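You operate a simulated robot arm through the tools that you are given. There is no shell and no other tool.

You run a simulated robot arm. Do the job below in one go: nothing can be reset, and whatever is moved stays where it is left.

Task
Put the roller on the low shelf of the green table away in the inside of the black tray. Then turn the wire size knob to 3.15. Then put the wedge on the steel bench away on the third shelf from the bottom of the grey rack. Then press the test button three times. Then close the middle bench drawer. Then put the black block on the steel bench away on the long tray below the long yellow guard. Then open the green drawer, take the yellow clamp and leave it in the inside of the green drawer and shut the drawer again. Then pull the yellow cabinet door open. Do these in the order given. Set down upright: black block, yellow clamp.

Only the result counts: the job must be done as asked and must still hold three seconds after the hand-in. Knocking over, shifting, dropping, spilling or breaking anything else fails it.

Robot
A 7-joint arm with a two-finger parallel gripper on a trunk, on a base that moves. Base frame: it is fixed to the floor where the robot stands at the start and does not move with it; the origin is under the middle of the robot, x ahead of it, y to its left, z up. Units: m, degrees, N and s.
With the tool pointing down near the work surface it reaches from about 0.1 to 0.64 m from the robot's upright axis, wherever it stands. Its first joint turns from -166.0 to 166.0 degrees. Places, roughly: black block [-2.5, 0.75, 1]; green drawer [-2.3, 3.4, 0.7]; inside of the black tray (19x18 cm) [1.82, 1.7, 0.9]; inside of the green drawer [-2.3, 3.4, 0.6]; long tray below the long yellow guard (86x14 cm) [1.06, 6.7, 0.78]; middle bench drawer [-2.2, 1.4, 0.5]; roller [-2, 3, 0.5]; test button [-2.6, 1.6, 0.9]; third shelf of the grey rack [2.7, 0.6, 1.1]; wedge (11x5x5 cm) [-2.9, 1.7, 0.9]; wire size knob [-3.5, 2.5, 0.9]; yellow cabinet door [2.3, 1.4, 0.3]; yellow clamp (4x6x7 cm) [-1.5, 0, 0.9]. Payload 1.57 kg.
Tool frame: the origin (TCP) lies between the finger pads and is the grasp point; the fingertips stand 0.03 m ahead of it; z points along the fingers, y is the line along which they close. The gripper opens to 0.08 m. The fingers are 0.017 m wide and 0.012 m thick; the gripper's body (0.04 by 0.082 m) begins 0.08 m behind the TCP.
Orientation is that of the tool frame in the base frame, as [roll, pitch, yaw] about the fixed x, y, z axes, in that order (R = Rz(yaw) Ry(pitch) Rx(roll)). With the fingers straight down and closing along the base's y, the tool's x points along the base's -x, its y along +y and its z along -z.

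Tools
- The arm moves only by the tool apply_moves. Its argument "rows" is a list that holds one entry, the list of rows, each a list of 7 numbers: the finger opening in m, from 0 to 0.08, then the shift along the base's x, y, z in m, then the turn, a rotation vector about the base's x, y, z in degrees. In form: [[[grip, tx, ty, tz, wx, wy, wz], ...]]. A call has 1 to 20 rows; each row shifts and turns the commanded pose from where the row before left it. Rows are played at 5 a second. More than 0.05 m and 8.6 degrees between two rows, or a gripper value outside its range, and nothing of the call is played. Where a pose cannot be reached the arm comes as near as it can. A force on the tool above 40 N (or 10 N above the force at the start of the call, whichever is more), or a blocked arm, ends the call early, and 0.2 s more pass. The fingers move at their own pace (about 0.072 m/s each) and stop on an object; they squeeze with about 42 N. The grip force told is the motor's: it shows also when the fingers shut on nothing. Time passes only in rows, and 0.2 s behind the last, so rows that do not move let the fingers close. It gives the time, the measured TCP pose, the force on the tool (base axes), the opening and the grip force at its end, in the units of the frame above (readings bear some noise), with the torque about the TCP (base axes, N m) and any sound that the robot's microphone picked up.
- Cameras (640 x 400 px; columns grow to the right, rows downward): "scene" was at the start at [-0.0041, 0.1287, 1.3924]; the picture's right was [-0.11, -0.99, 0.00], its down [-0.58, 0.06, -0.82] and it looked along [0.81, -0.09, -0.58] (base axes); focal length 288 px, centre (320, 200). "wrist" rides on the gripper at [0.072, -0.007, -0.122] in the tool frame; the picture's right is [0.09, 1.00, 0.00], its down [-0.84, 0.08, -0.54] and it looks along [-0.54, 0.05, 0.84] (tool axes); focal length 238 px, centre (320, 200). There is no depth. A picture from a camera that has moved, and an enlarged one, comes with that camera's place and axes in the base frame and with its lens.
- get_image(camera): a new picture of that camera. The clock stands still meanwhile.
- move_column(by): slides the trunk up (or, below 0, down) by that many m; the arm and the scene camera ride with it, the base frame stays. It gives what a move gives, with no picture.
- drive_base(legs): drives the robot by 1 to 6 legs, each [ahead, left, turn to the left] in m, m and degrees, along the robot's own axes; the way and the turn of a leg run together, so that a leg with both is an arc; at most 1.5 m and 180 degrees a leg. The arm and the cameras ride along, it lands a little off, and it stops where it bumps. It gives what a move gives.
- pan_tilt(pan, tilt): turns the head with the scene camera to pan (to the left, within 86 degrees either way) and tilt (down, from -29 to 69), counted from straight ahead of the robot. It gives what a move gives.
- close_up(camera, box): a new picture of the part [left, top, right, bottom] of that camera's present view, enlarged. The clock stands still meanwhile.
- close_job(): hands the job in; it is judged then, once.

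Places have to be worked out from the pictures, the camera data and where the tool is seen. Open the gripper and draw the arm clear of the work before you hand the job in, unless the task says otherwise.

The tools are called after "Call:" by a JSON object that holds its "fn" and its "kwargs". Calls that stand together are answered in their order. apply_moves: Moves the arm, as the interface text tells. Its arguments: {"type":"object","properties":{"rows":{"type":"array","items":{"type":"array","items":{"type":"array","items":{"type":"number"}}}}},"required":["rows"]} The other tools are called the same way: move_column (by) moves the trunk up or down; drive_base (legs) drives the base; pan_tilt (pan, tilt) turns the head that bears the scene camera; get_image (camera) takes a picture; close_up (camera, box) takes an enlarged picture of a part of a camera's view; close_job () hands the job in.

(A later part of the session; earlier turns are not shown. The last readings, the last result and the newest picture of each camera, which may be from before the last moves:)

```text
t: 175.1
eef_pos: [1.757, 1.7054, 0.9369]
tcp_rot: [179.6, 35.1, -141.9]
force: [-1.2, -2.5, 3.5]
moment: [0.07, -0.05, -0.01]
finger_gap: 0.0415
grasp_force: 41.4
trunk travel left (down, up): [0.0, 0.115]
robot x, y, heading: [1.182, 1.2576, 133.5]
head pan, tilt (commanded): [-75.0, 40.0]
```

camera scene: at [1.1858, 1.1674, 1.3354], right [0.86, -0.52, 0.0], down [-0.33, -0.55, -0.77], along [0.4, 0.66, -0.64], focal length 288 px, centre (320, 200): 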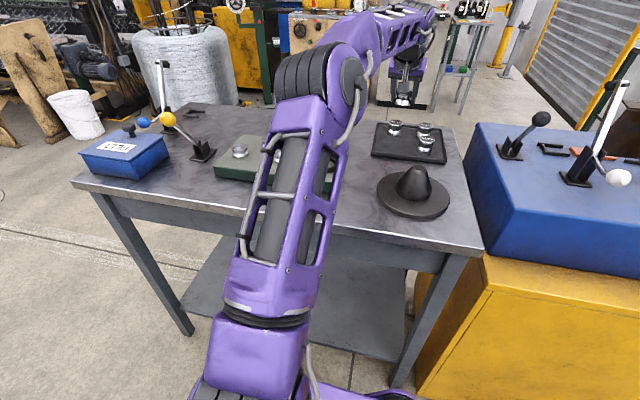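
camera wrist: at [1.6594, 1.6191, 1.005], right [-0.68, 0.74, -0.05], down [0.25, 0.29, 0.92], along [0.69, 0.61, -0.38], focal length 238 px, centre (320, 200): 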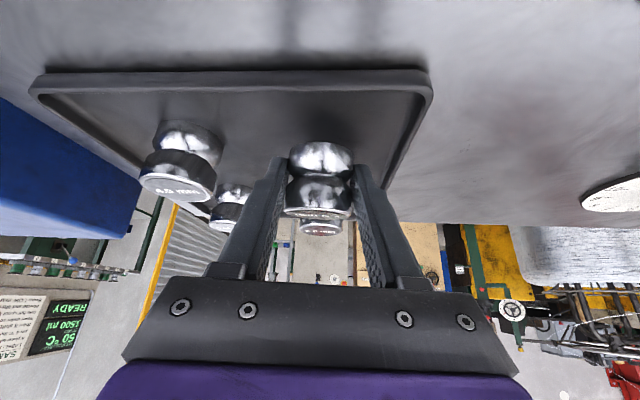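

Contact felt (z-force rose by 7 N). I open the fingers modestly to leave the roller and withdraw along the tool axis.

Call:
{"fn": "apply_moves", "kwargs": {"rows": [[[0.056, 0, 0, 0, 0, 0, 0], [0.056, 0, 0, 0, 0, 0, 0], [0.056, 0, 0, 0, 0, 0, 0]]]}}

Call:
{"fn": "get_image", "kwargs": {"camera": "wrist"}}

```text
t: 175.9
eef_pos: [1.757, 1.7049, 0.9351]
tcp_rot: [179.6, 34.9, -141.9]
force: [0.5, -0.2, -0.1]
moment: [-0.01, -0.01, 0.0]
finger_gap: 0.0558
grasp_force: 0.1
trunk travel left (down, up): [0.0, 0.115]
robot x, y, heading: [1.1833, 1.2577, 133.9]
head pan, tilt (commanded): [-75.0, 40.0]
```

```text
taken
camera wrist: at [1.6593, 1.6201, 0.9942], right [-0.68, 0.73, -0.05], down [0.25, 0.29, 0.92], along [0.69, 0.61, -0.38], focal length 238 px, centre (320, 200)
```

wrist: 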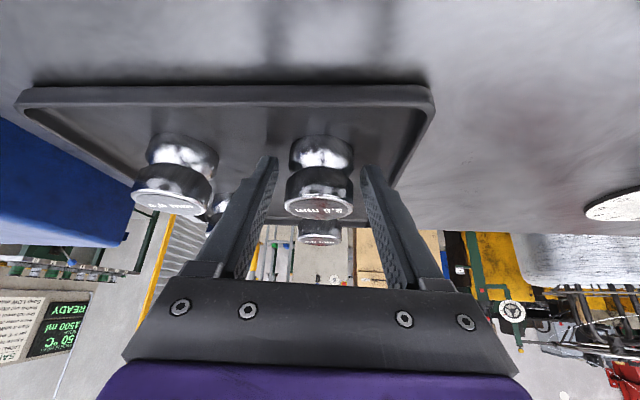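

Released and standing upright. I withdraw along the tool axis and then retract with the tool turning back to vertical.

Call:
{"fn": "apply_moves", "kwargs": {"rows": [[[0.056, -0.0134, -0.0108, 0.0246, 0, 0, 0], [0.056, -0.0134, -0.0108, 0.0246, 0, 0, 0], [0.056, -0.0134, -0.0108, 0.0246, 0, 0, 0], [0.056, -0.0134, -0.0108, 0.0246, 0, 0, 0], [0.056, -0.0134, -0.0108, 0.0246, 0, 0, 0], [0.056, -0.024, -0.018, 0.005, -2.625, 3.5, 0], [0.056, -0.024, -0.018, 0.005, -2.625, 3.5, 0], [0.056, -0.024, -0.018, 0.005, -2.625, 3.5, 0], [0.056, -0.024, -0.018, 0.005, -2.625, 3.5, 0], [0.056, -0.024, -0.018, 0.005, -2.625, 3.5, 0], [0.056, -0.024, -0.018, 0.005, -2.625, 3.5, 0], [0.056, -0.024, -0.018, 0.005, -2.625, 3.5, 0], [0.056, -0.024, -0.018, 0.005, -2.625, 3.5, 0]]]}}

Call:
{"fn": "get_image", "kwargs": {"camera": "scene"}}

Call:
{"fn": "close_up", "kwargs": {"camera": "scene", "box": [350, 80, 470, 175]}}

```text
t: 178.7
eef_pos: [1.4997, 1.5063, 1.098]
tcp_rot: [179.0, 0.0, -142.2]
force: [0.6, 0.8, 0.0]
moment: [-0.02, -0.01, -0.02]
finger_gap: 0.0561
grasp_force: 0.0
trunk travel left (down, up): [0.0, 0.115]
robot x, y, heading: [1.1796, 1.2591, 133.7]
head pan, tilt (commanded): [-75.0, 40.0]
```

```text
taken
camera scene: at [1.1859, 1.1675, 1.3354], right [0.86, -0.52, 0.0], down [-0.33, -0.55, -0.77], along [0.4, 0.66, -0.64], focal length 288 px, centre (320, 200)
```

scene: 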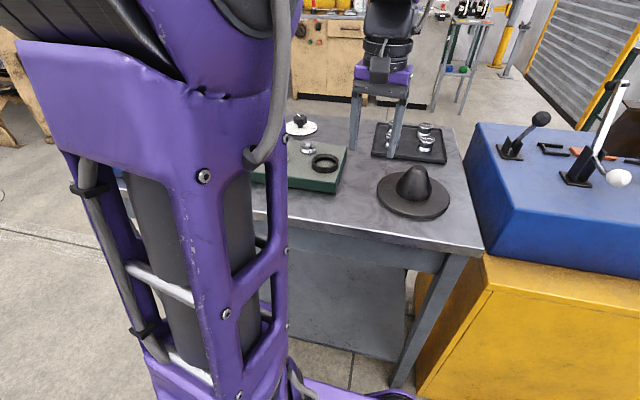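

```text
4.21 times, centred on (410, 128) of scene
camera zoom: at [1.1859, 1.1675, 1.3354], right [0.86, -0.52, 0.0], down [-0.33, -0.55, -0.77], along [0.4, 0.66, -0.64], focal length 1210 px, centre (-59, 505)
```

zoom: 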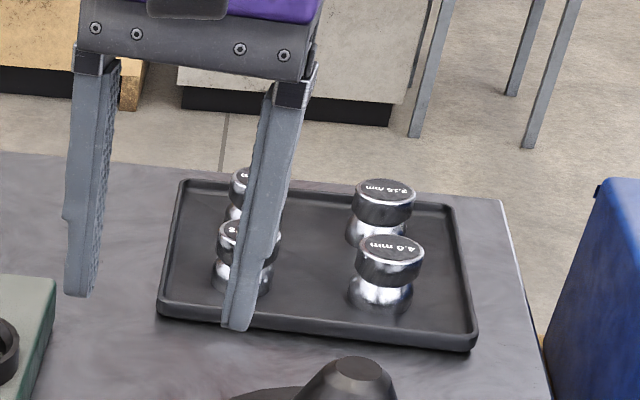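

The roller stands in the free slot of the tray. I swing the arm back to the front by the reverse arc.

Call:
{"fn": "apply_moves", "kwargs": {"rows": [[[0.056, -0.0303, 0.0353, 0, 0, 0, 6.58], [0.056, -0.0342, 0.0315, 0, 0, 0, 6.58], [0.056, -0.0375, 0.0274, 0, 0, 0, 6.58], [0.056, -0.0404, 0.0229, 0, 0, 0, 6.58], [0.056, -0.0428, 0.0182, 0, 0, 0, 6.58], [0.056, -0.0446, 0.0131, 0, 0, 0, 6.58], [0.056, -0.0458, 0.0079, 0, 0, 0, 6.58], [0.056, -0.0464, 0.0026, 0, 0, 0, 6.58], [0.056, -0.0464, -0.0027, 0, 0, 0, 6.58], [0.056, -0.0458, -0.008, 0, 0, 0, 6.58], [0.056, -0.0446, -0.0132, 0, 0, 0, 6.58], [0.056, -0.0428, -0.0182, 0, 0, 0, 6.58], [0.056, -0.0404, -0.023, 0, 0, 0, 6.58], [0.056, -0.0375, -0.0275, 0, 0, 0, 6.58], [0.056, -0.0341, -0.0316, 0, 0, 0, 6.58]]]}}

Call:
{"fn": "pan_tilt", "kwargs": {"pan": -75, "tilt": 30}}

Call:
{"fn": "get_image", "kwargs": {"camera": "scene"}}

```text
t: 181.9
eef_pos: [0.8852, 1.5401, 1.0982]
tcp_rot: [179.0, -0.2, -43.4]
force: [0.0, 1.5, 1.0]
moment: [-0.02, 0.02, -0.01]
finger_gap: 0.0564
grasp_force: 0.0
trunk travel left (down, up): [0.0, 0.115]
robot x, y, heading: [1.1811, 1.2573, 133.8]
head pan, tilt (commanded): [-75.0, 40.0]
```

```text
t: 182.6
eef_pos: [0.8849, 1.539, 1.0996]
tcp_rot: [178.9, 0.0, -43.5]
force: [-0.3, -0.1, -0.3]
moment: [0.03, 0.0, 0.0]
finger_gap: 0.0559
grasp_force: 0.1
trunk travel left (down, up): [0.0, 0.115]
robot x, y, heading: [1.1814, 1.2538, 134.0]
head pan, tilt (commanded): [-75.0, 30.0]
```

```text
taken
camera scene: at [1.1886, 1.172, 1.3507], right [0.86, -0.52, 0.0], down [-0.26, -0.43, -0.87], along [0.45, 0.74, -0.5], focal length 288 px, centre (320, 200)
```

scene: 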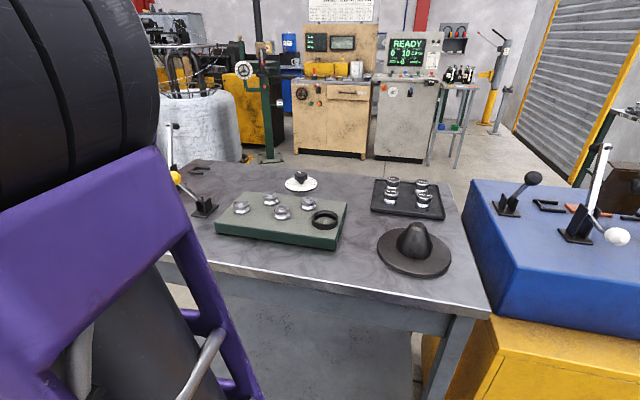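

Four rollers now stand in the tray. Next the wire size knob at about (-3.475, 2.505) on the steel bench: I drive away from the bench, turn to heading about -43° (so the steel bench will be on my right) and back across the room.

Call:
{"fn": "drive_base", "kwargs": {"legs": [[0, 0.5, 0], [0, 0, -177], [-1.1, -0.31, 0], [-1.1, -0.31, 0]]}}

Call:
{"fn": "pan_tilt", "kwargs": {"pan": -80, "tilt": 25}}

Call:
{"fn": "get_image", "kwargs": {"camera": "scene"}}

```text
t: 206.7
eef_pos: [-0.8481, 1.9032, 1.0986]
tcp_rot: [178.9, 0.1, 132.4]
force: [0.9, 0.1, -0.4]
moment: [-0.01, 0.02, -0.03]
finger_gap: 0.0559
grasp_force: 0.0
trunk travel left (down, up): [0.0, 0.115]
robot x, y, heading: [-1.1258, 2.2059, -50.2]
head pan, tilt (commanded): [-75.0, 30.0]
```

```text
t: 207.4
eef_pos: [-0.8475, 1.9018, 1.1005]
tcp_rot: [178.9, 0.0, 132.3]
force: [-0.2, -0.1, 0.1]
moment: [-0.03, -0.02, 0.01]
finger_gap: 0.0559
grasp_force: 0.0
trunk travel left (down, up): [0.0, 0.115]
robot x, y, heading: [-1.1218, 2.2038, -50.3]
head pan, tilt (commanded): [-80.0, 25.0]
```

```text
taken
camera scene: at [-1.1341, 2.2913, 1.3587], right [-0.76, 0.65, 0.0], down [0.27, 0.32, -0.91], along [-0.59, -0.69, -0.42], focal length 288 px, centre (320, 200)
```

scene: 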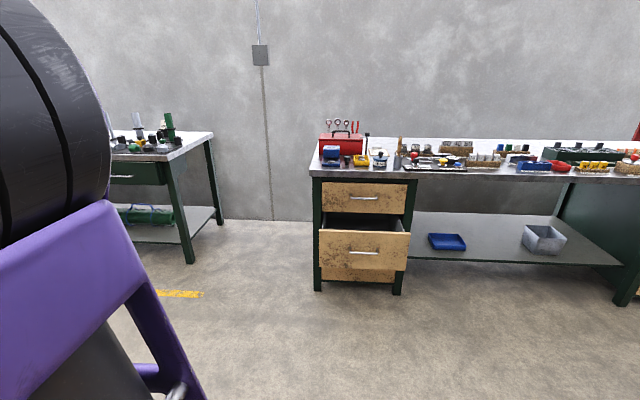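

I straighten to -43°, slide right to the aisle's line (drawer handle is at n≈-1.40 in my table frame, so I keep n≈-0.98) and check.

Call:
{"fn": "drive_base", "kwargs": {"legs": [[0, 0, 7.2], [0, -0.74, 0]]}}

Call:
{"fn": "pan_tilt", "kwargs": {"pan": -80, "tilt": 40}}

Call:
{"fn": "get_image", "kwargs": {"camera": "scene"}}

```text
t: 215.4
eef_pos: [-1.3294, 1.404, 1.0997]
tcp_rot: [178.9, -0.1, 137.7]
force: [-0.3, -0.3, -0.6]
moment: [-0.02, 0.0, 0.0]
finger_gap: 0.056
grasp_force: 0.1
trunk travel left (down, up): [0.0, 0.115]
robot x, y, heading: [-1.6314, 1.68, -44.9]
head pan, tilt (commanded): [-80.0, 25.0]
```

```text
t: 216.2
eef_pos: [-1.3301, 1.4041, 1.0991]
tcp_rot: [179.0, 0.0, 137.6]
force: [0.2, 0.5, -0.6]
moment: [-0.01, 0.0, -0.01]
finger_gap: 0.056
grasp_force: 0.1
trunk travel left (down, up): [0.0, 0.115]
robot x, y, heading: [-1.631, 1.6777, -45.3]
head pan, tilt (commanded): [-80.0, 40.0]
```

```text
taken
camera scene: at [-1.6467, 1.7703, 1.3355], right [-0.82, 0.57, 0.0], down [0.37, 0.53, -0.77], along [-0.44, -0.63, -0.64], focal length 288 px, centre (320, 200)
```

scene: 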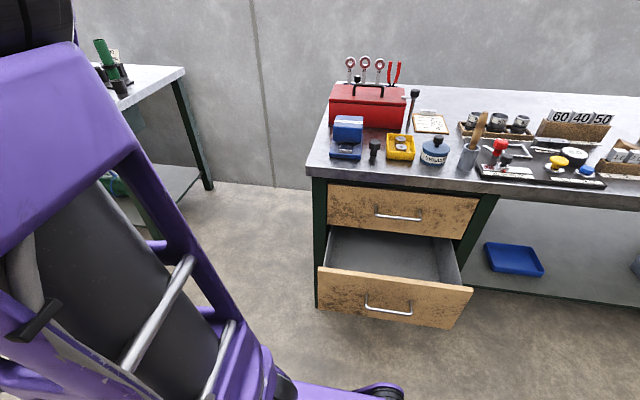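

Good view of the steel bench's near half. I zoom in for the black block, the test button and the wedge.

Call:
{"fn": "close_up", "kwargs": {"camera": "scene", "box": [310, 45, 470, 175]}}

Call:
{"fn": "close_up", "kwargs": {"camera": "scene", "box": [440, 90, 640, 215]}}

```text
3.08 times, centred on (390, 110) of scene
camera zoom: at [-1.6467, 1.7703, 1.3355], right [-0.82, 0.57, 0.0], down [0.37, 0.53, -0.77], along [-0.44, -0.63, -0.64], focal length 884 px, centre (105, 477)
```

zoom: 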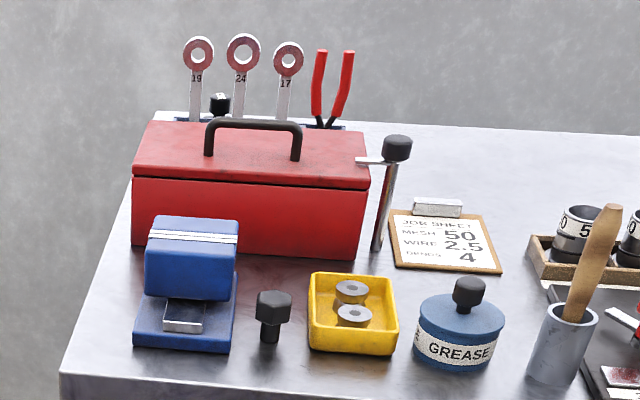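

```text
3.20 times, centred on (540, 152) of scene
camera zoom: at [-1.6467, 1.7703, 1.3355], right [-0.82, 0.57, 0.0], down [0.37, 0.53, -0.77], along [-0.44, -0.63, -0.64], focal length 920 px, centre (-384, 352)
```

zoom: 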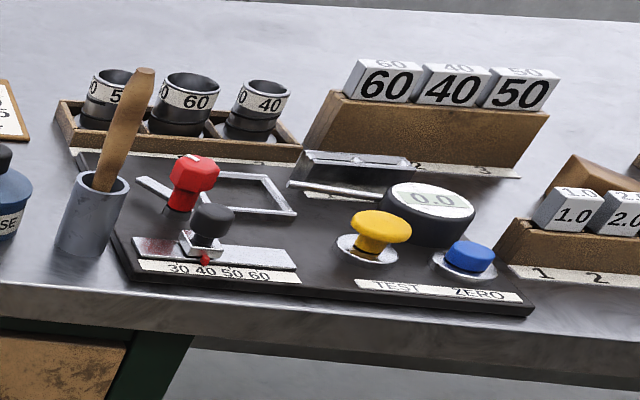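

The yellow mushroom is TEST (blue is ZERO); the black block stands behind the red toolbox. Now I back up the aisle to the dial.

Call:
{"fn": "drive_base", "kwargs": {"legs": [[0, 0, 2.2], [-0.95, -0.05, 0], [-0.95, -0.05, 0]]}}

Call:
{"fn": "pan_tilt", "kwargs": {"pan": -80, "tilt": 45}}

Call:
{"fn": "get_image", "kwargs": {"camera": "scene"}}

```text
t: 226.4
eef_pos: [-2.8264, 2.6783, 1.0992]
tcp_rot: [178.9, 0.0, 138.8]
force: [-0.4, -0.4, 0.2]
moment: [0.0, -0.01, 0.02]
finger_gap: 0.0562
grasp_force: 0.1
trunk travel left (down, up): [0.0, 0.115]
robot x, y, heading: [-3.1343, 2.948, -43.7]
head pan, tilt (commanded): [-80.0, 40.0]
```

```text
t: 227.1
eef_pos: [-2.8262, 2.6777, 1.0997]
tcp_rot: [178.9, 0.0, 138.9]
force: [-1.0, 0.1, 0.2]
moment: [-0.03, 0.0, -0.03]
finger_gap: 0.056
grasp_force: 0.1
trunk travel left (down, up): [0.0, 0.115]
robot x, y, heading: [-3.1335, 2.9457, -43.8]
head pan, tilt (commanded): [-80.0, 45.0]
```

```text
taken
camera scene: at [-3.149, 3.0414, 1.3282], right [-0.83, 0.56, 0.0], down [0.39, 0.59, -0.71], along [-0.39, -0.59, -0.71], focal length 288 px, centre (320, 200)
```

scene: 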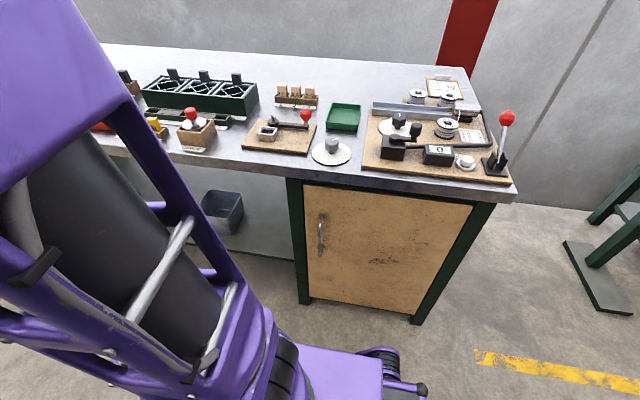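

Triangulating with the earlier view, the dial sits at about (-3.53, 2.516) with disc z≈0.866 (bench top ≈0.86), 0.587 m from the robot axis. I zoom on the dial to read scale and pointer.

Call:
{"fn": "close_up", "kwargs": {"camera": "scene", "box": [300, 125, 364, 175]}}

Call:
{"fn": "close_up", "kwargs": {"camera": "scene", "box": [230, 70, 520, 200]}}

```text
8.00 times, centred on (332, 150) of scene
camera zoom: at [-3.149, 3.0414, 1.3282], right [-0.83, 0.56, 0.0], down [0.39, 0.59, -0.71], along [-0.39, -0.59, -0.71], focal length 2300 px, centre (224, 600)
```

zoom: 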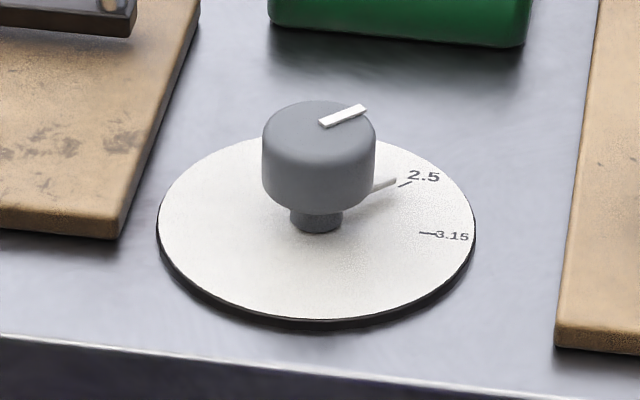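

```text
2.21 times, centred on (375, 135) of scene
camera zoom: at [-3.149, 3.0414, 1.3282], right [-0.83, 0.56, 0.0], down [0.39, 0.59, -0.71], along [-0.39, -0.59, -0.71], focal length 634 px, centre (199, 343)
```

zoom: 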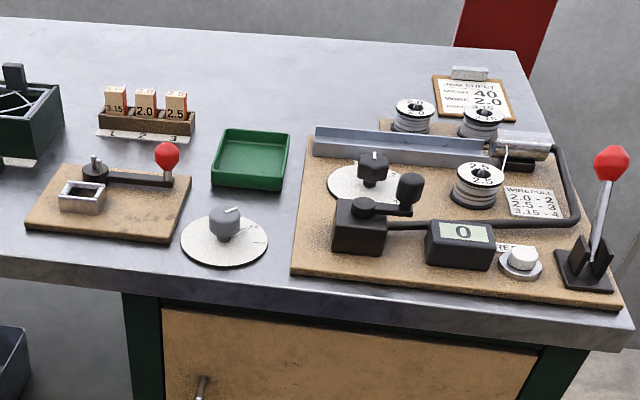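

The pointer stands at 2.5 and the 3.15 mark is about 45° clockwise (seen from above). I swing the arm right to heading -133° toward the dial, still high.

Call:
{"fn": "apply_moves", "kwargs": {"rows": [[[0.056, -0.0327, -0.0334, 0, 0, 0, -6.56], [0.056, -0.0363, -0.0294, 0, 0, 0, -6.56], [0.056, -0.0394, -0.0251, 0, 0, 0, -6.56], [0.056, -0.042, -0.0204, 0, 0, 0, -6.56], [0.056, -0.0441, -0.0155, 0, 0, 0, -6.56], [0.056, -0.0455, -0.0104, 0, 0, 0, -6.56], [0.056, -0.0464, -0.0051, 0, 0, 0, -6.56], [0.056, -0.0467, 0.0002, 0, 0, 0, -6.56], [0.056, -0.0464, 0.0056, 0, 0, 0, -6.56], [0.056, -0.0454, 0.0108, 0, 0, 0, -6.56], [0.056, -0.0439, 0.016, 0, 0, 0, -6.56], [0.056, -0.0418, 0.0209, 0, 0, 0, -6.56], [0.056, -0.0391, 0.0255, 0, 0, 0, -6.56], [0.056, -0.0359, 0.0298, 0, 0, 0, -6.56]]]}}

Call:
{"fn": "get_image", "kwargs": {"camera": "wrist"}}

Call:
{"fn": "get_image", "kwargs": {"camera": "scene"}}

```text
t: 230.1
eef_pos: [-3.4104, 2.6487, 1.0984]
tcp_rot: [179.0, 0.0, 46.9]
force: [0.2, 0.1, 0.3]
moment: [0.03, -0.01, 0.0]
finger_gap: 0.056
grasp_force: 0.0
trunk travel left (down, up): [0.0, 0.115]
robot x, y, heading: [-3.1307, 2.9464, -43.7]
head pan, tilt (commanded): [-80.0, 45.0]
```

```text
taken
camera wrist: at [-3.3694, 2.7075, 1.2204], right [0.79, -0.61, 0.02], down [-0.52, -0.66, 0.54], along [-0.32, -0.44, -0.84], focal length 238 px, centre (320, 200)
```

wrist: 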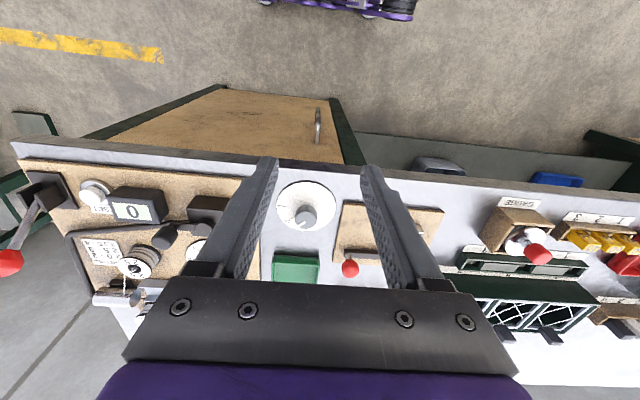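

```text
taken
camera scene: at [-3.1488, 3.0413, 1.3282], right [-0.83, 0.56, 0.0], down [0.39, 0.59, -0.71], along [-0.39, -0.59, -0.71], focal length 288 px, centre (320, 200)
```

scene: 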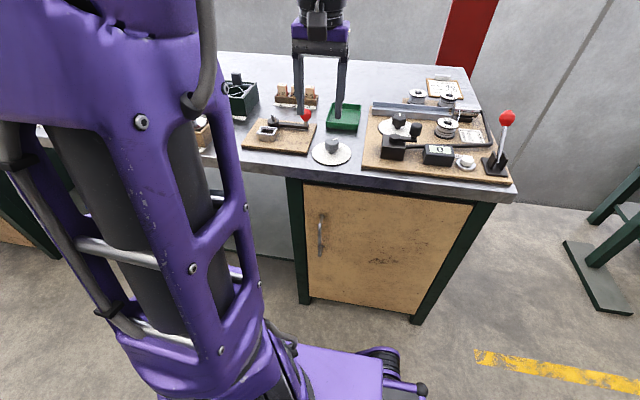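

The wrist view puts the dial at (-3.533, 2.528), agreeing with the scene view. I move above it and down to z≈1.0 for a close look.

Call:
{"fn": "apply_moves", "kwargs": {"rows": [[[0.056, -0.0243, -0.0243, -0.01, 0, 0, 0], [0.056, -0.0243, -0.0243, -0.01, 0, 0, 0], [0.056, -0.0243, -0.0243, -0.02, 0, 0, 0], [0.07, -0.0243, -0.0243, -0.03, 0, 0, 0], [0.07, -0.0243, -0.0243, -0.03, 0, 0, 0]]]}}

Call:
{"fn": "get_image", "kwargs": {"camera": "wrist"}}

Call:
{"fn": "close_up", "kwargs": {"camera": "wrist", "box": [240, 120, 400, 280]}}

```text
t: 231.3
eef_pos: [-3.5344, 2.5245, 1.0011]
tcp_rot: [178.9, 0.0, 46.9]
force: [-0.4, 1.1, 1.7]
moment: [0.0, 0.04, -0.04]
finger_gap: 0.0698
grasp_force: 0.0
trunk travel left (down, up): [0.0, 0.115]
robot x, y, heading: [-3.1327, 2.9483, -43.7]
head pan, tilt (commanded): [-80.0, 45.0]
```

```text
taken
camera wrist: at [-3.492, 2.5844, 1.1236], right [0.79, -0.61, 0.02], down [-0.52, -0.66, 0.54], along [-0.32, -0.44, -0.84], focal length 238 px, centre (320, 200)
```

wrist: 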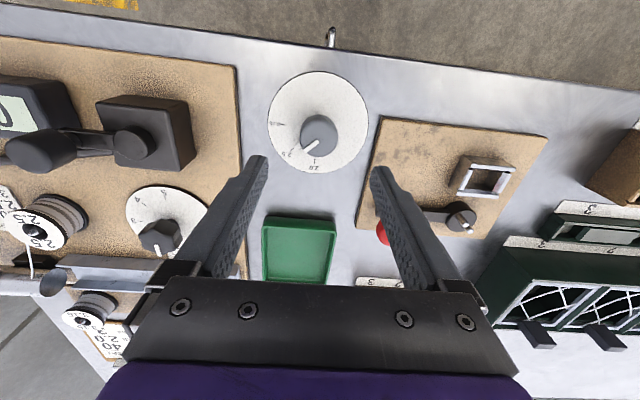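

```text
2.50 times, centred on (320, 200) of wrist
camera zoom: at [-3.492, 2.5844, 1.1236], right [0.79, -0.61, 0.02], down [-0.52, -0.66, 0.54], along [-0.32, -0.44, -0.84], focal length 596 px, centre (320, 200)
```

zoom: 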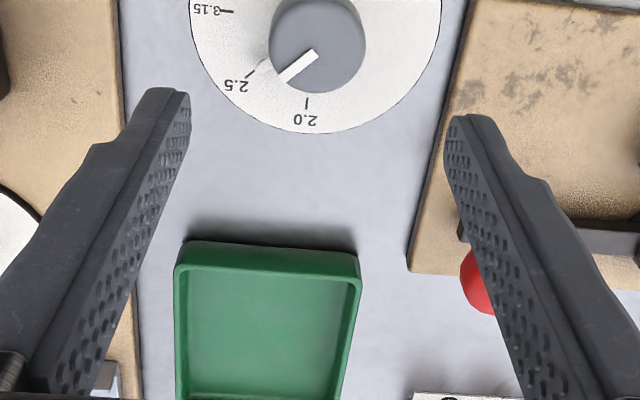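

Very clear view; I enlarge the dial fully to measure the tick angles.

Call:
{"fn": "close_up", "kwargs": {"camera": "wrist", "box": [256, 62, 384, 182]}}

```text
3.33 times, centred on (320, 122) of wrist
camera zoom: at [-3.492, 2.5844, 1.1236], right [0.79, -0.61, 0.02], down [-0.52, -0.66, 0.54], along [-0.32, -0.44, -0.84], focal length 794 px, centre (320, 460)
```

zoom: 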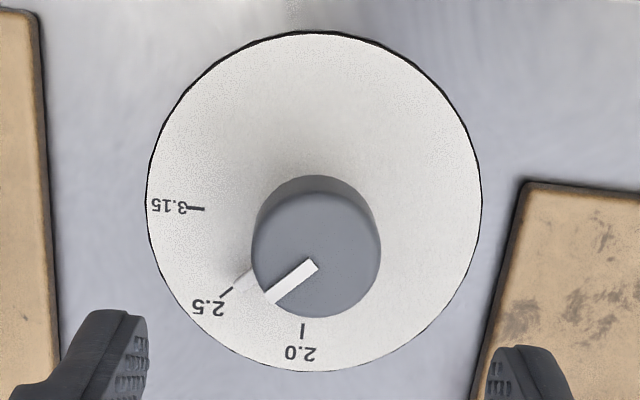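

The ticks are 45° apart: 2.0 at 226°, 2.5 at 180°, 3.15 at 136° (base angles), pointer at ~181°. Knob centre ≈(-3.534, 2.526), body z 0.882–0.905. I pre-turn the tool +22°, descend around the knob.

Call:
{"fn": "apply_moves", "kwargs": {"rows": [[[0.06, 0.0004, 0.0015, -0.0, 0, 0, 7.5], [0.06, 0, 0, -0.01, 0, 0, 7.5], [0.06, 0, 0, -0.02, 0, 0, 7.5], [0.06, 0, 0, -0.02, 0, 0, 0], [0.06, 0, 0, -0.02, 0, 0, 0], [0.06, 0, 0, -0.015, 0, 0, 0], [0.06, 0, 0, -0.012, 0, 0, 0]]]}}

Call:
{"fn": "get_image", "kwargs": {"camera": "wrist"}}

Call:
{"fn": "close_up", "kwargs": {"camera": "scene", "box": [280, 95, 380, 185]}}

```text
t: 232.9
eef_pos: [-3.5325, 2.5264, 0.9019]
tcp_rot: [178.9, 0.0, 69.5]
force: [-0.6, -0.4, 0.2]
moment: [-0.03, -0.01, 0.0]
finger_gap: 0.0596
grasp_force: 0.0
trunk travel left (down, up): [0.0, 0.115]
robot x, y, heading: [-3.134, 2.9436, -43.5]
head pan, tilt (commanded): [-80.0, 45.0]
```

```text
taken
camera wrist: at [-3.5161, 2.5981, 1.0241], right [0.96, -0.26, 0.02], down [-0.23, -0.81, 0.54], along [-0.13, -0.53, -0.84], focal length 238 px, centre (320, 200)
```

wrist: 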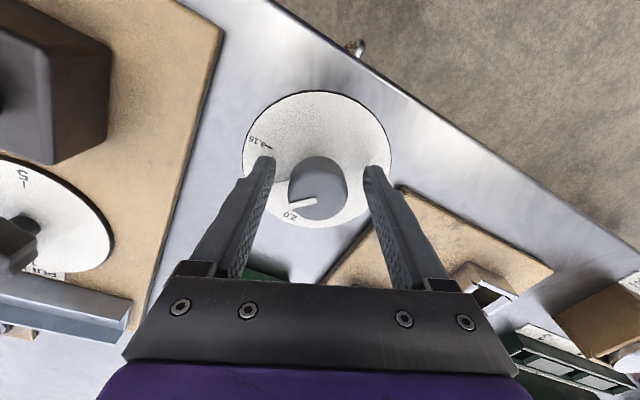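

```text
4.44 times, centred on (330, 140) of scene
camera zoom: at [-3.1489, 3.0415, 1.3281], right [-0.83, 0.56, 0.0], down [0.39, 0.59, -0.71], along [-0.39, -0.59, -0.71], focal length 1278 px, centre (276, 467)
```

zoom: 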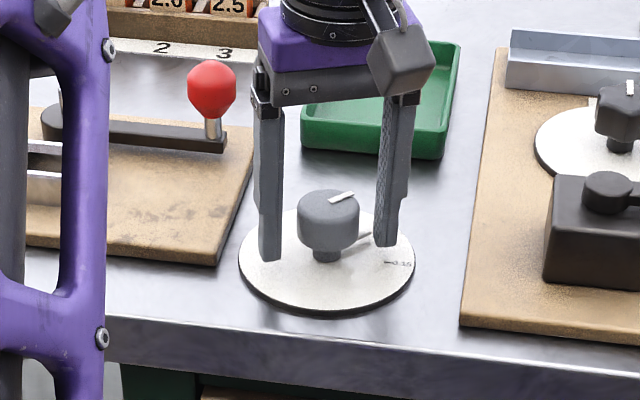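

The fingers straddle the knob centrally. I close on it.

Call:
{"fn": "apply_moves", "kwargs": {"rows": [[[0.0, 0, 0, 0, 0, 0, 0], [0.0, 0, 0, 0, 0, 0, 0], [0.0, 0, 0, 0, 0, 0, 0]]]}}

Call:
{"fn": "close_up", "kwargs": {"camera": "wrist", "box": [220, 80, 420, 240]}}

```text
t: 233.7
eef_pos: [-3.5331, 2.5286, 0.9011]
tcp_rot: [178.9, -0.1, 69.4]
force: [-6.6, 1.2, -2.3]
moment: [-0.41, 0.37, -0.05]
finger_gap: 0.0371
grasp_force: 43.5
trunk travel left (down, up): [0.0, 0.115]
robot x, y, heading: [-3.1363, 2.9458, -43.8]
head pan, tilt (commanded): [-80.0, 45.0]
```

```text
2.50 times, centred on (320, 160) of wrist
camera zoom: at [-3.517, 2.5986, 1.024], right [0.96, -0.26, 0.02], down [-0.23, -0.81, 0.54], along [-0.13, -0.53, -0.84], focal length 596 px, centre (320, 300)
```

zoom: 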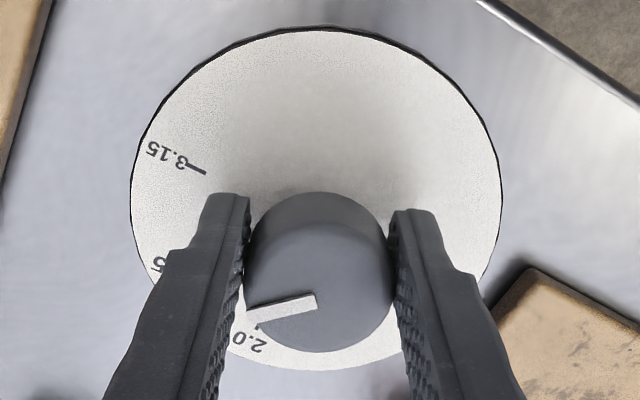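

Gripped at 37 mm. I turn clockwise by 45° in six steps.

Call:
{"fn": "apply_moves", "kwargs": {"rows": [[[0.0, 0, 0, 0, 0, 0, -7.5], [0.0, 0, 0, 0, 0, 0, -7.5], [0.0, 0, 0, 0, 0, 0, -7.5], [0.0, 0, 0, 0, 0, 0, -7.5], [0.0, 0, 0, 0, 0, 0, -7.5], [0.0, 0, 0, 0, 0, 0, -7.5], [0.0, 0, 0, 0, 0, 0, 0]]]}}

Call:
{"fn": "close_up", "kwargs": {"camera": "wrist", "box": [220, 80, 420, 240]}}

Call:
{"fn": "close_up", "kwargs": {"camera": "scene", "box": [300, 125, 364, 175]}}

```text
t: 235.3
eef_pos: [-3.5303, 2.525, 0.9018]
tcp_rot: [178.8, -0.1, 24.6]
force: [8.6, -14.6, -6.3]
moment: [-0.88, 0.5, 0.08]
finger_gap: 0.0373
grasp_force: 43.2
trunk travel left (down, up): [0.0, 0.115]
robot x, y, heading: [-3.134, 2.9448, -43.9]
head pan, tilt (commanded): [-80.0, 45.0]
```

```text
2.50 times, centred on (320, 160) of wrist
camera zoom: at [-3.4692, 2.5637, 1.0242], right [0.5, -0.87, 0.02], down [-0.73, -0.41, 0.54], along [-0.46, -0.29, -0.84], focal length 596 px, centre (320, 300)
```

zoom: 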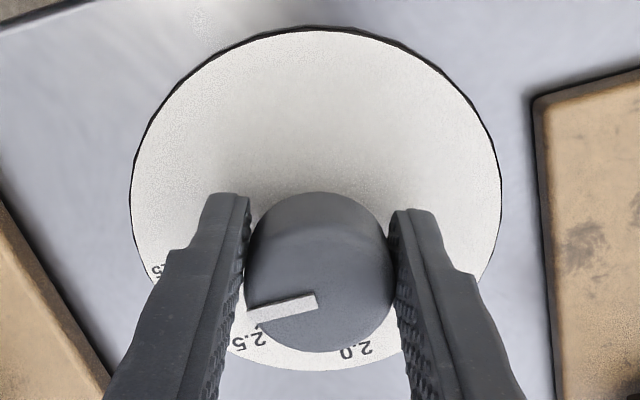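

```text
8.00 times, centred on (332, 150) of scene
camera zoom: at [-3.1486, 3.0401, 1.3282], right [-0.83, 0.56, 0.0], down [0.39, 0.59, -0.71], along [-0.39, -0.59, -0.71], focal length 2300 px, centre (224, 600)
```

zoom: 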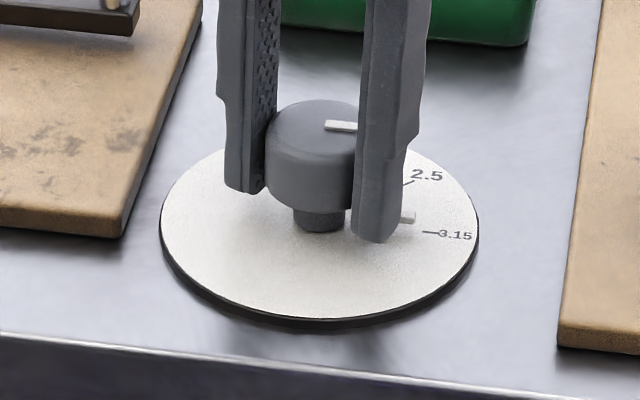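

The pointer moved with the grip by 44.8° and now points at 3.15. I release, rise straight up and verify from above.

Call:
{"fn": "apply_moves", "kwargs": {"rows": [[[0.06, 0, 0, 0, 0, 0, 0], [0.06, 0, 0, 0, 0, 0, 0], [0.06, 0, 0, 0.02, 0, 0, 0], [0.06, 0, 0, 0.03, 0, 0, 0], [0.06, 0, 0, 0.05, 0, 0, 0]]]}}

Call:
{"fn": "close_up", "kwargs": {"camera": "wrist", "box": [256, 62, 384, 182]}}

Call:
{"fn": "close_up", "kwargs": {"camera": "scene", "box": [300, 125, 364, 175]}}

```text
t: 236.5
eef_pos: [-3.5368, 2.53, 1.0049]
tcp_rot: [178.9, 0.0, 24.5]
force: [0.6, 0.2, 0.0]
moment: [0.01, 0.01, -0.01]
finger_gap: 0.0601
grasp_force: 0.1
trunk travel left (down, up): [0.0, 0.115]
robot x, y, heading: [-3.1335, 2.9501, -43.8]
head pan, tilt (commanded): [-80.0, 45.0]
```

```text
3.33 times, centred on (320, 122) of wrist
camera zoom: at [-3.4758, 2.5679, 1.1271], right [0.5, -0.87, 0.02], down [-0.73, -0.41, 0.54], along [-0.46, -0.28, -0.84], focal length 794 px, centre (320, 460)
```

zoom: 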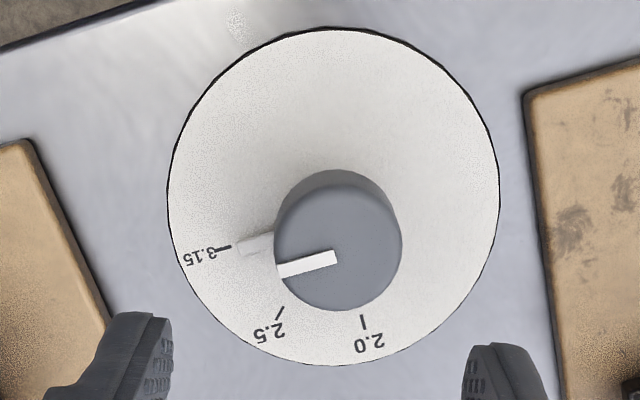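

```text
8.00 times, centred on (332, 150) of scene
camera zoom: at [-3.1491, 3.0412, 1.3281], right [-0.83, 0.56, 0.0], down [0.39, 0.59, -0.71], along [-0.39, -0.59, -0.71], focal length 2300 px, centre (224, 600)
```

zoom: 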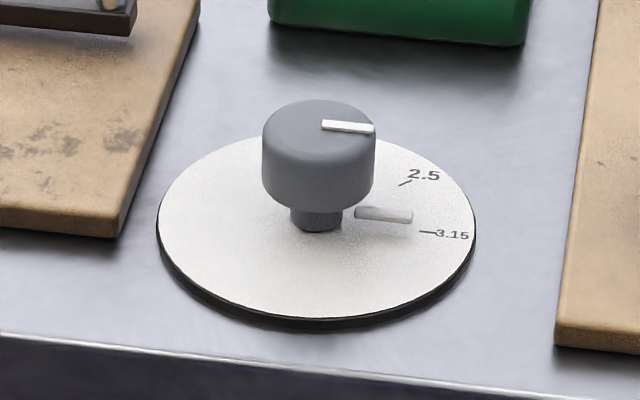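

The pointer stub lines up with the 3.15 tick. Next the wedge at about (-2.90, 1.70): I retract the arm over the aisle, restore its yaw and drive ahead along the bench.

Call:
{"fn": "apply_moves", "kwargs": {"rows": [[[0.06, 0, 0, 0.03, 0, 0, 7.4], [0.06, 0, 0, 0.03, 0, 0, 7.4], [0.06, 0.0243, 0.0243, 0.02, 0, 0, 7.5], [0.06, 0.0243, 0.0243, 0.01, 0, 0, 0], [0.06, 0.0243, 0.0243, 0, 0, 0, 0], [0.06, 0.0243, 0.0243, 0, 0, 0, 0], [0.06, 0.0243, 0.0243, 0, 0, 0, 0]]]}}

Call:
{"fn": "drive_base", "kwargs": {"legs": [[0.92, -0.07, 0]]}}

Call:
{"fn": "pan_tilt", "kwargs": {"pan": -84, "tilt": 45}}

Call:
{"fn": "get_image", "kwargs": {"camera": "scene"}}

Call:
{"fn": "get_image", "kwargs": {"camera": "wrist"}}

```text
t: 238.1
eef_pos: [-3.4117, 2.6534, 1.091]
tcp_rot: [178.8, -0.1, 46.8]
force: [-0.5, -0.2, 0.0]
moment: [0.06, 0.01, 0.0]
finger_gap: 0.0603
grasp_force: 0.0
trunk travel left (down, up): [0.0, 0.115]
robot x, y, heading: [-3.1347, 2.9481, -44.0]
head pan, tilt (commanded): [-80.0, 45.0]
```

```text
t: 242.8
eef_pos: [-2.7986, 1.9761, 1.0918]
tcp_rot: [178.9, 0.0, 47.4]
force: [0.3, -1.0, 0.3]
moment: [-0.01, 0.0, -0.02]
finger_gap: 0.06
grasp_force: 0.0
trunk travel left (down, up): [0.0, 0.115]
robot x, y, heading: [-2.5262, 2.2744, -43.5]
head pan, tilt (commanded): [-80.0, 45.0]
```

```text
t: 243.5
eef_pos: [-2.7982, 1.9753, 1.0918]
tcp_rot: [178.9, -0.1, 47.4]
force: [-0.6, 0.1, 0.1]
moment: [0.03, -0.04, 0.01]
finger_gap: 0.0599
grasp_force: 0.0
trunk travel left (down, up): [0.0, 0.115]
robot x, y, heading: [-2.5273, 2.2746, -43.2]
head pan, tilt (commanded): [-84.0, 45.0]
```

```text
taken
camera scene: at [-2.5456, 2.371, 1.3281], right [-0.8, 0.6, 0.0], down [0.43, 0.56, -0.71], along [-0.43, -0.56, -0.71], focal length 288 px, centre (320, 200)
```

scene: 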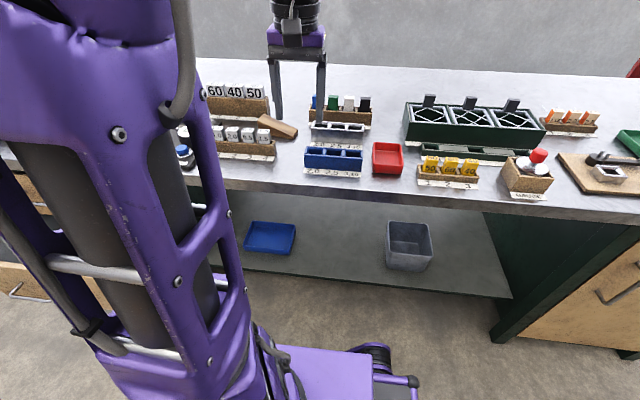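

```text
taken
camera wrist: at [-2.7581, 2.0353, 1.2142], right [0.8, -0.61, 0.02], down [-0.52, -0.66, 0.54], along [-0.32, -0.44, -0.84], focal length 238 px, centre (320, 200)
```

wrist: 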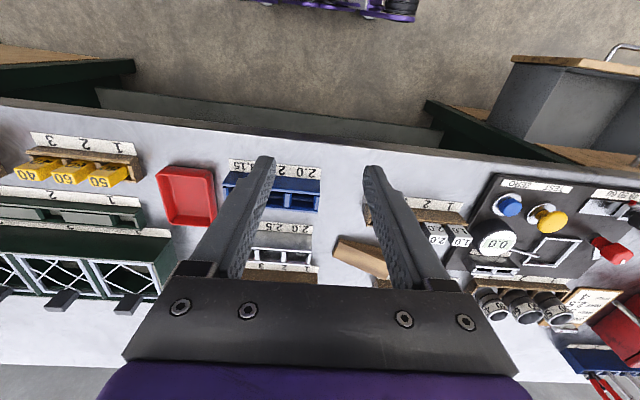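

Wedge located at ≈(-2.90, 1.709), 0.68 m from the axis. I zoom on it to determine its orientation.

Call:
{"fn": "close_up", "kwargs": {"camera": "scene", "box": [240, 95, 320, 155]}}

Call:
{"fn": "close_up", "kwargs": {"camera": "wrist", "box": [310, 190, 410, 290]}}

```text
6.67 times, centred on (280, 125) of scene
camera zoom: at [-2.5456, 2.371, 1.3281], right [-0.8, 0.6, 0.0], down [0.43, 0.56, -0.71], along [-0.43, -0.56, -0.71], focal length 1916 px, centre (587, 700)
```

zoom: 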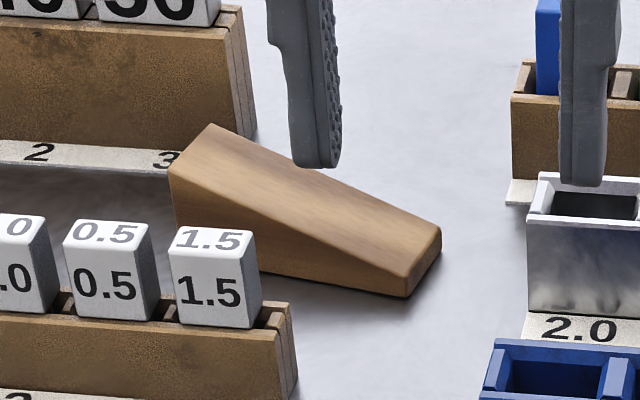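

```text
4.00 times, centred on (360, 240) of wrist
camera zoom: at [-2.7581, 2.0353, 1.2142], right [0.8, -0.61, 0.02], down [-0.52, -0.66, 0.54], along [-0.32, -0.44, -0.84], focal length 953 px, centre (160, 40)
```

zoom: 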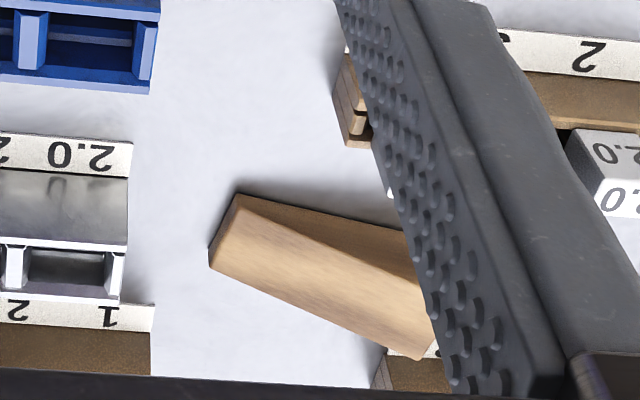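

The wedge lies with its thick end toward the near side, length axis heading ≈130°, centre ≈(-2.899, 1.703). I move above it while turning the tool so the fingers close across its 5 cm width (heading 40°).

Call:
{"fn": "apply_moves", "kwargs": {"rows": [[[0.066, -0.0104, -0.0268, 0, 0, 0, 8.26], [0.066, -0.0104, -0.0268, 0, 0, 0, 8.26], [0.066, -0.0104, -0.0268, 0, 0, 0, 8.26], [0.066, -0.0104, -0.0268, 0, 0, 0, 8.26], [0.066, -0.0104, -0.0268, 0, 0, 0, 8.26], [0.066, -0.0104, -0.0268, 0, 0, 0, 8.26], [0.066, -0.0104, -0.0268, 0, 0, 0, 8.26], [0.066, -0.0104, -0.0268, 0, 0, 0, 8.26], [0.066, -0.0104, -0.0268, -0.02, 0, 0, 8.26], [0.066, -0.0104, -0.0268, -0.02, 0, 0, 8.26]]]}}

Call:
{"fn": "get_image", "kwargs": {"camera": "wrist"}}

Call:
{"fn": "get_image", "kwargs": {"camera": "scene"}}

```text
t: 245.7
eef_pos: [-2.8839, 1.7298, 1.0415]
tcp_rot: [179.1, 0.0, 130.2]
force: [0.8, 0.1, 1.4]
moment: [-0.06, 0.07, 0.01]
finger_gap: 0.066
grasp_force: 0.1
out of reach, approached as far as the arm can: row 9, 10
trunk travel left (down, up): [0.0, 0.115]
robot x, y, heading: [-2.5268, 2.2742, -43.3]
head pan, tilt (commanded): [-84.0, 45.0]
```

```text
taken
camera wrist: at [-2.938, 1.78, 1.1639], right [0.7, 0.71, 0.02], down [0.59, -0.6, 0.54], along [0.4, -0.37, -0.84], focal length 238 px, centre (320, 200)
```

wrist: 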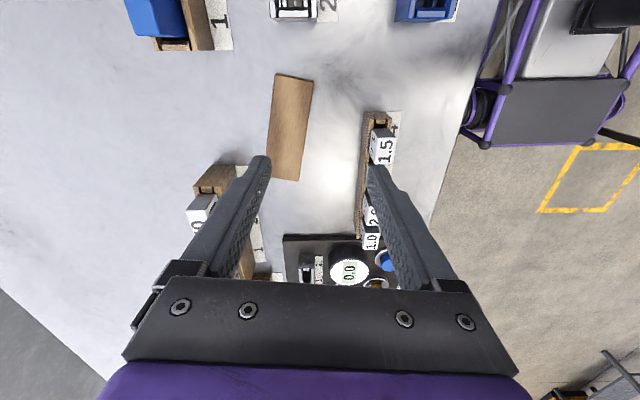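

```text
taken
camera scene: at [-2.5444, 2.3724, 1.3281], right [-0.8, 0.6, 0.0], down [0.43, 0.56, -0.71], along [-0.43, -0.56, -0.71], focal length 288 px, centre (320, 200)
```

scene: 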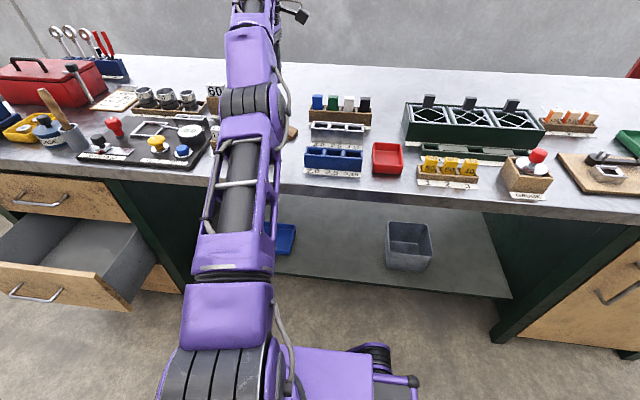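

The arm runs out of reach at 0.65 m from its axis, so I retract a bit, raise, and bring the base 7 cm closer to the bench.

Call:
{"fn": "apply_moves", "kwargs": {"rows": [[[0.066, 0.01, 0.02, 0.03, 0, 0, 0], [0.066, 0.015, 0.035, 0.02, 0, 0, 0], [0.066, 0.015, 0.035, 0.0, 0, 0, 0], [0.066, 0.015, 0.035, 0.0, 0, 0, 0]]]}}

Call:
{"fn": "drive_base", "kwargs": {"legs": [[0.06, -0.075, 0]]}}

Call:
{"fn": "get_image", "kwargs": {"camera": "wrist"}}

Call:
{"fn": "get_image", "kwargs": {"camera": "scene"}}

```text
t: 246.7
eef_pos: [-2.8355, 1.8471, 1.0941]
tcp_rot: [178.9, -0.1, 129.9]
force: [0.0, -0.3, -0.3]
moment: [0.05, -0.02, 0.01]
finger_gap: 0.066
grasp_force: 0.0
out of reach, approached as far as the arm can: row 1
trunk travel left (down, up): [0.0, 0.115]
robot x, y, heading: [-2.524, 2.2741, -43.1]
head pan, tilt (commanded): [-84.0, 45.0]
```

```text
t: 248.1
eef_pos: [-2.8408, 1.7495, 1.0944]
tcp_rot: [178.8, 0.0, 130.2]
force: [0.7, 0.2, 0.0]
moment: [0.02, -0.02, 0.03]
finger_gap: 0.066
grasp_force: 0.1
trunk travel left (down, up): [0.0, 0.115]
robot x, y, heading: [-2.531, 2.1746, -42.9]
head pan, tilt (commanded): [-84.0, 45.0]
```

```text
taken
camera wrist: at [-2.8949, 1.7984, 1.2169], right [0.7, 0.71, 0.02], down [0.59, -0.6, 0.54], along [0.4, -0.37, -0.84], focal length 238 px, centre (320, 200)
```

wrist: 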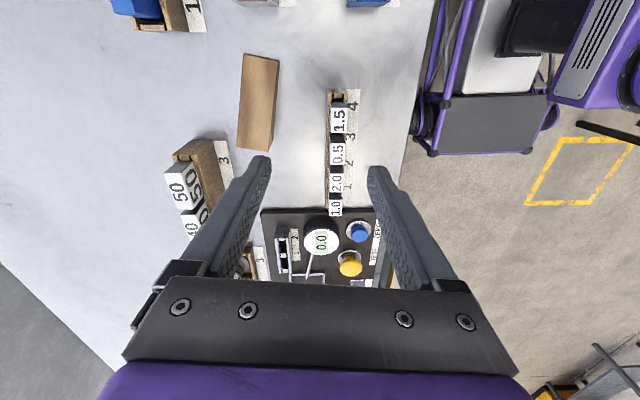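

```text
taken
camera scene: at [-2.5522, 2.2735, 1.3281], right [-0.8, 0.6, 0.0], down [0.43, 0.56, -0.71], along [-0.43, -0.56, -0.71], focal length 288 px, centre (320, 200)
```

scene: 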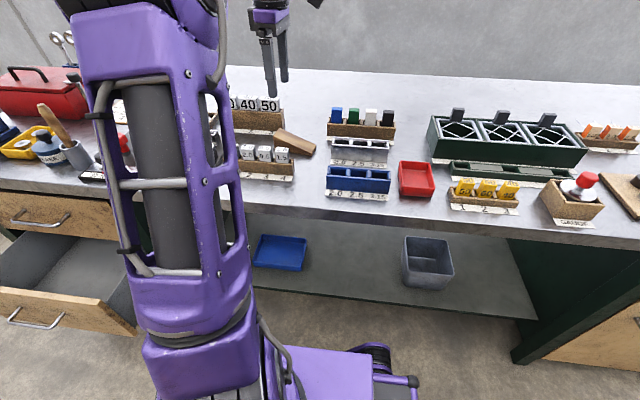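

Now the base is closer. I zoom the wrist view for an exact alignment with the wedge.

Call:
{"fn": "close_up", "kwargs": {"camera": "wrist", "box": [190, 30, 350, 190]}}

```text
2.50 times, centred on (270, 110) of wrist
camera zoom: at [-2.8949, 1.7984, 1.2169], right [0.7, 0.71, 0.02], down [0.59, -0.6, 0.54], along [0.4, -0.37, -0.84], focal length 596 px, centre (445, 425)
```

zoom: 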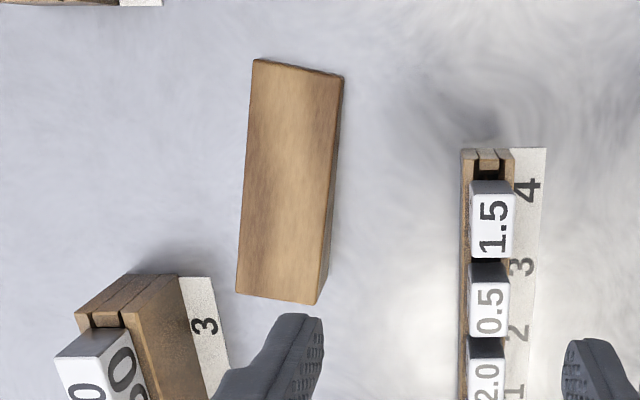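

Wedge centre (-2.900, 1.701), axis heading 125°, width about 42–45 mm. I move over it, turn the tool -5°, and lower to z≈0.97 to check.

Call:
{"fn": "apply_moves", "kwargs": {"rows": [[[0.066, -0.0296, -0.0243, 0, 0, 0, -2.4], [0.066, -0.0296, -0.0243, -0.02, 0, 0, -2.4], [0.066, 0, 0, -0.035, 0, 0, 0], [0.066, 0, 0, -0.035, 0, 0, 0], [0.066, 0, 0, -0.035, 0, 0, 0]]]}}

Call:
{"fn": "get_image", "kwargs": {"camera": "wrist"}}

Call:
{"fn": "get_image", "kwargs": {"camera": "scene"}}

```text
t: 249.3
eef_pos: [-2.9033, 1.6992, 0.9704]
tcp_rot: [178.9, -0.1, 125.4]
force: [-0.5, 0.5, 0.7]
moment: [0.0, 0.0, 0.01]
finger_gap: 0.0659
grasp_force: 0.1
trunk travel left (down, up): [0.0, 0.115]
robot x, y, heading: [-2.531, 2.1751, -43.1]
head pan, tilt (commanded): [-84.0, 45.0]
```

```text
taken
camera wrist: at [-2.9534, 1.7538, 1.0932], right [0.76, 0.65, 0.02], down [0.54, -0.64, 0.54], along [0.37, -0.4, -0.84], focal length 238 px, centre (320, 200)
```

wrist: 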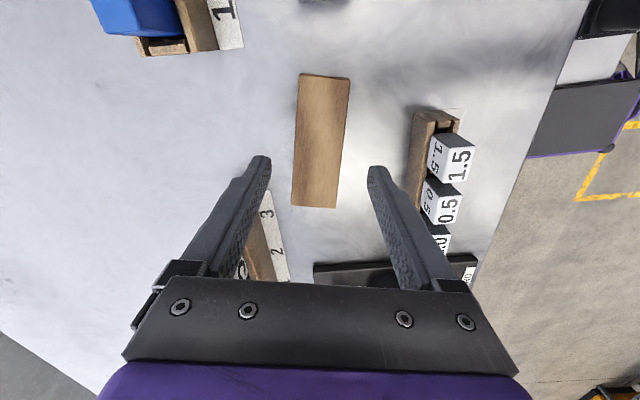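

```text
taken
camera scene: at [-2.5522, 2.2735, 1.3282], right [-0.8, 0.6, 0.0], down [0.43, 0.56, -0.71], along [-0.43, -0.56, -0.71], focal length 288 px, centre (320, 200)
```

scene: 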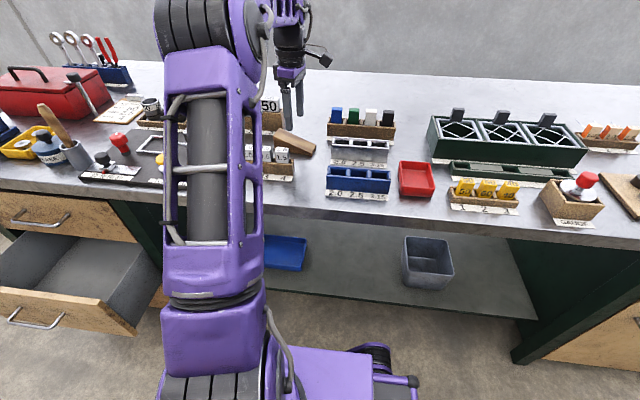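

Aligned: the wedge lies centred between the fingers. I descend to grip height.

Call:
{"fn": "apply_moves", "kwargs": {"rows": [[[0.066, 0.002, 0.001, -0.02, 0, 0, 0], [0.066, 0, 0, -0.02, 0, 0, 0], [0.066, 0, 0, -0.02, 0, 0, 0], [0.066, 0, 0, -0.014, 0, 0, 0]]]}}

Call:
{"fn": "get_image", "kwargs": {"camera": "wrist"}}

```text
t: 250.3
eef_pos: [-2.8977, 1.7006, 0.8953]
tcp_rot: [178.8, -0.1, 125.4]
force: [-0.2, -0.2, -0.2]
moment: [-0.02, -0.05, -0.01]
finger_gap: 0.0659
grasp_force: 0.0
trunk travel left (down, up): [0.0, 0.115]
robot x, y, heading: [-2.5303, 2.1746, -43.2]
head pan, tilt (commanded): [-84.0, 45.0]
```

```text
taken
camera wrist: at [-2.947, 1.7562, 1.0177], right [0.76, 0.65, 0.02], down [0.54, -0.64, 0.54], along [0.37, -0.4, -0.84], focal length 238 px, centre (320, 200)
```

wrist: 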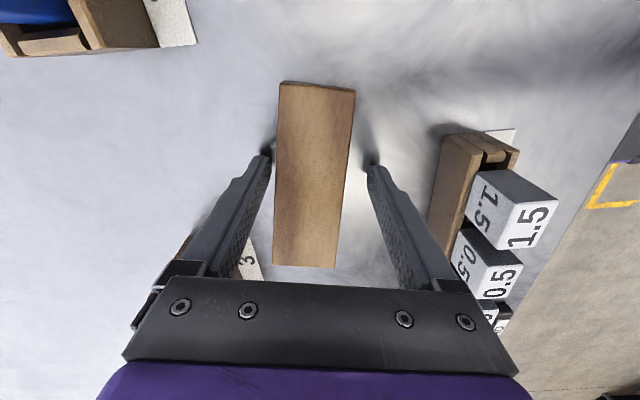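

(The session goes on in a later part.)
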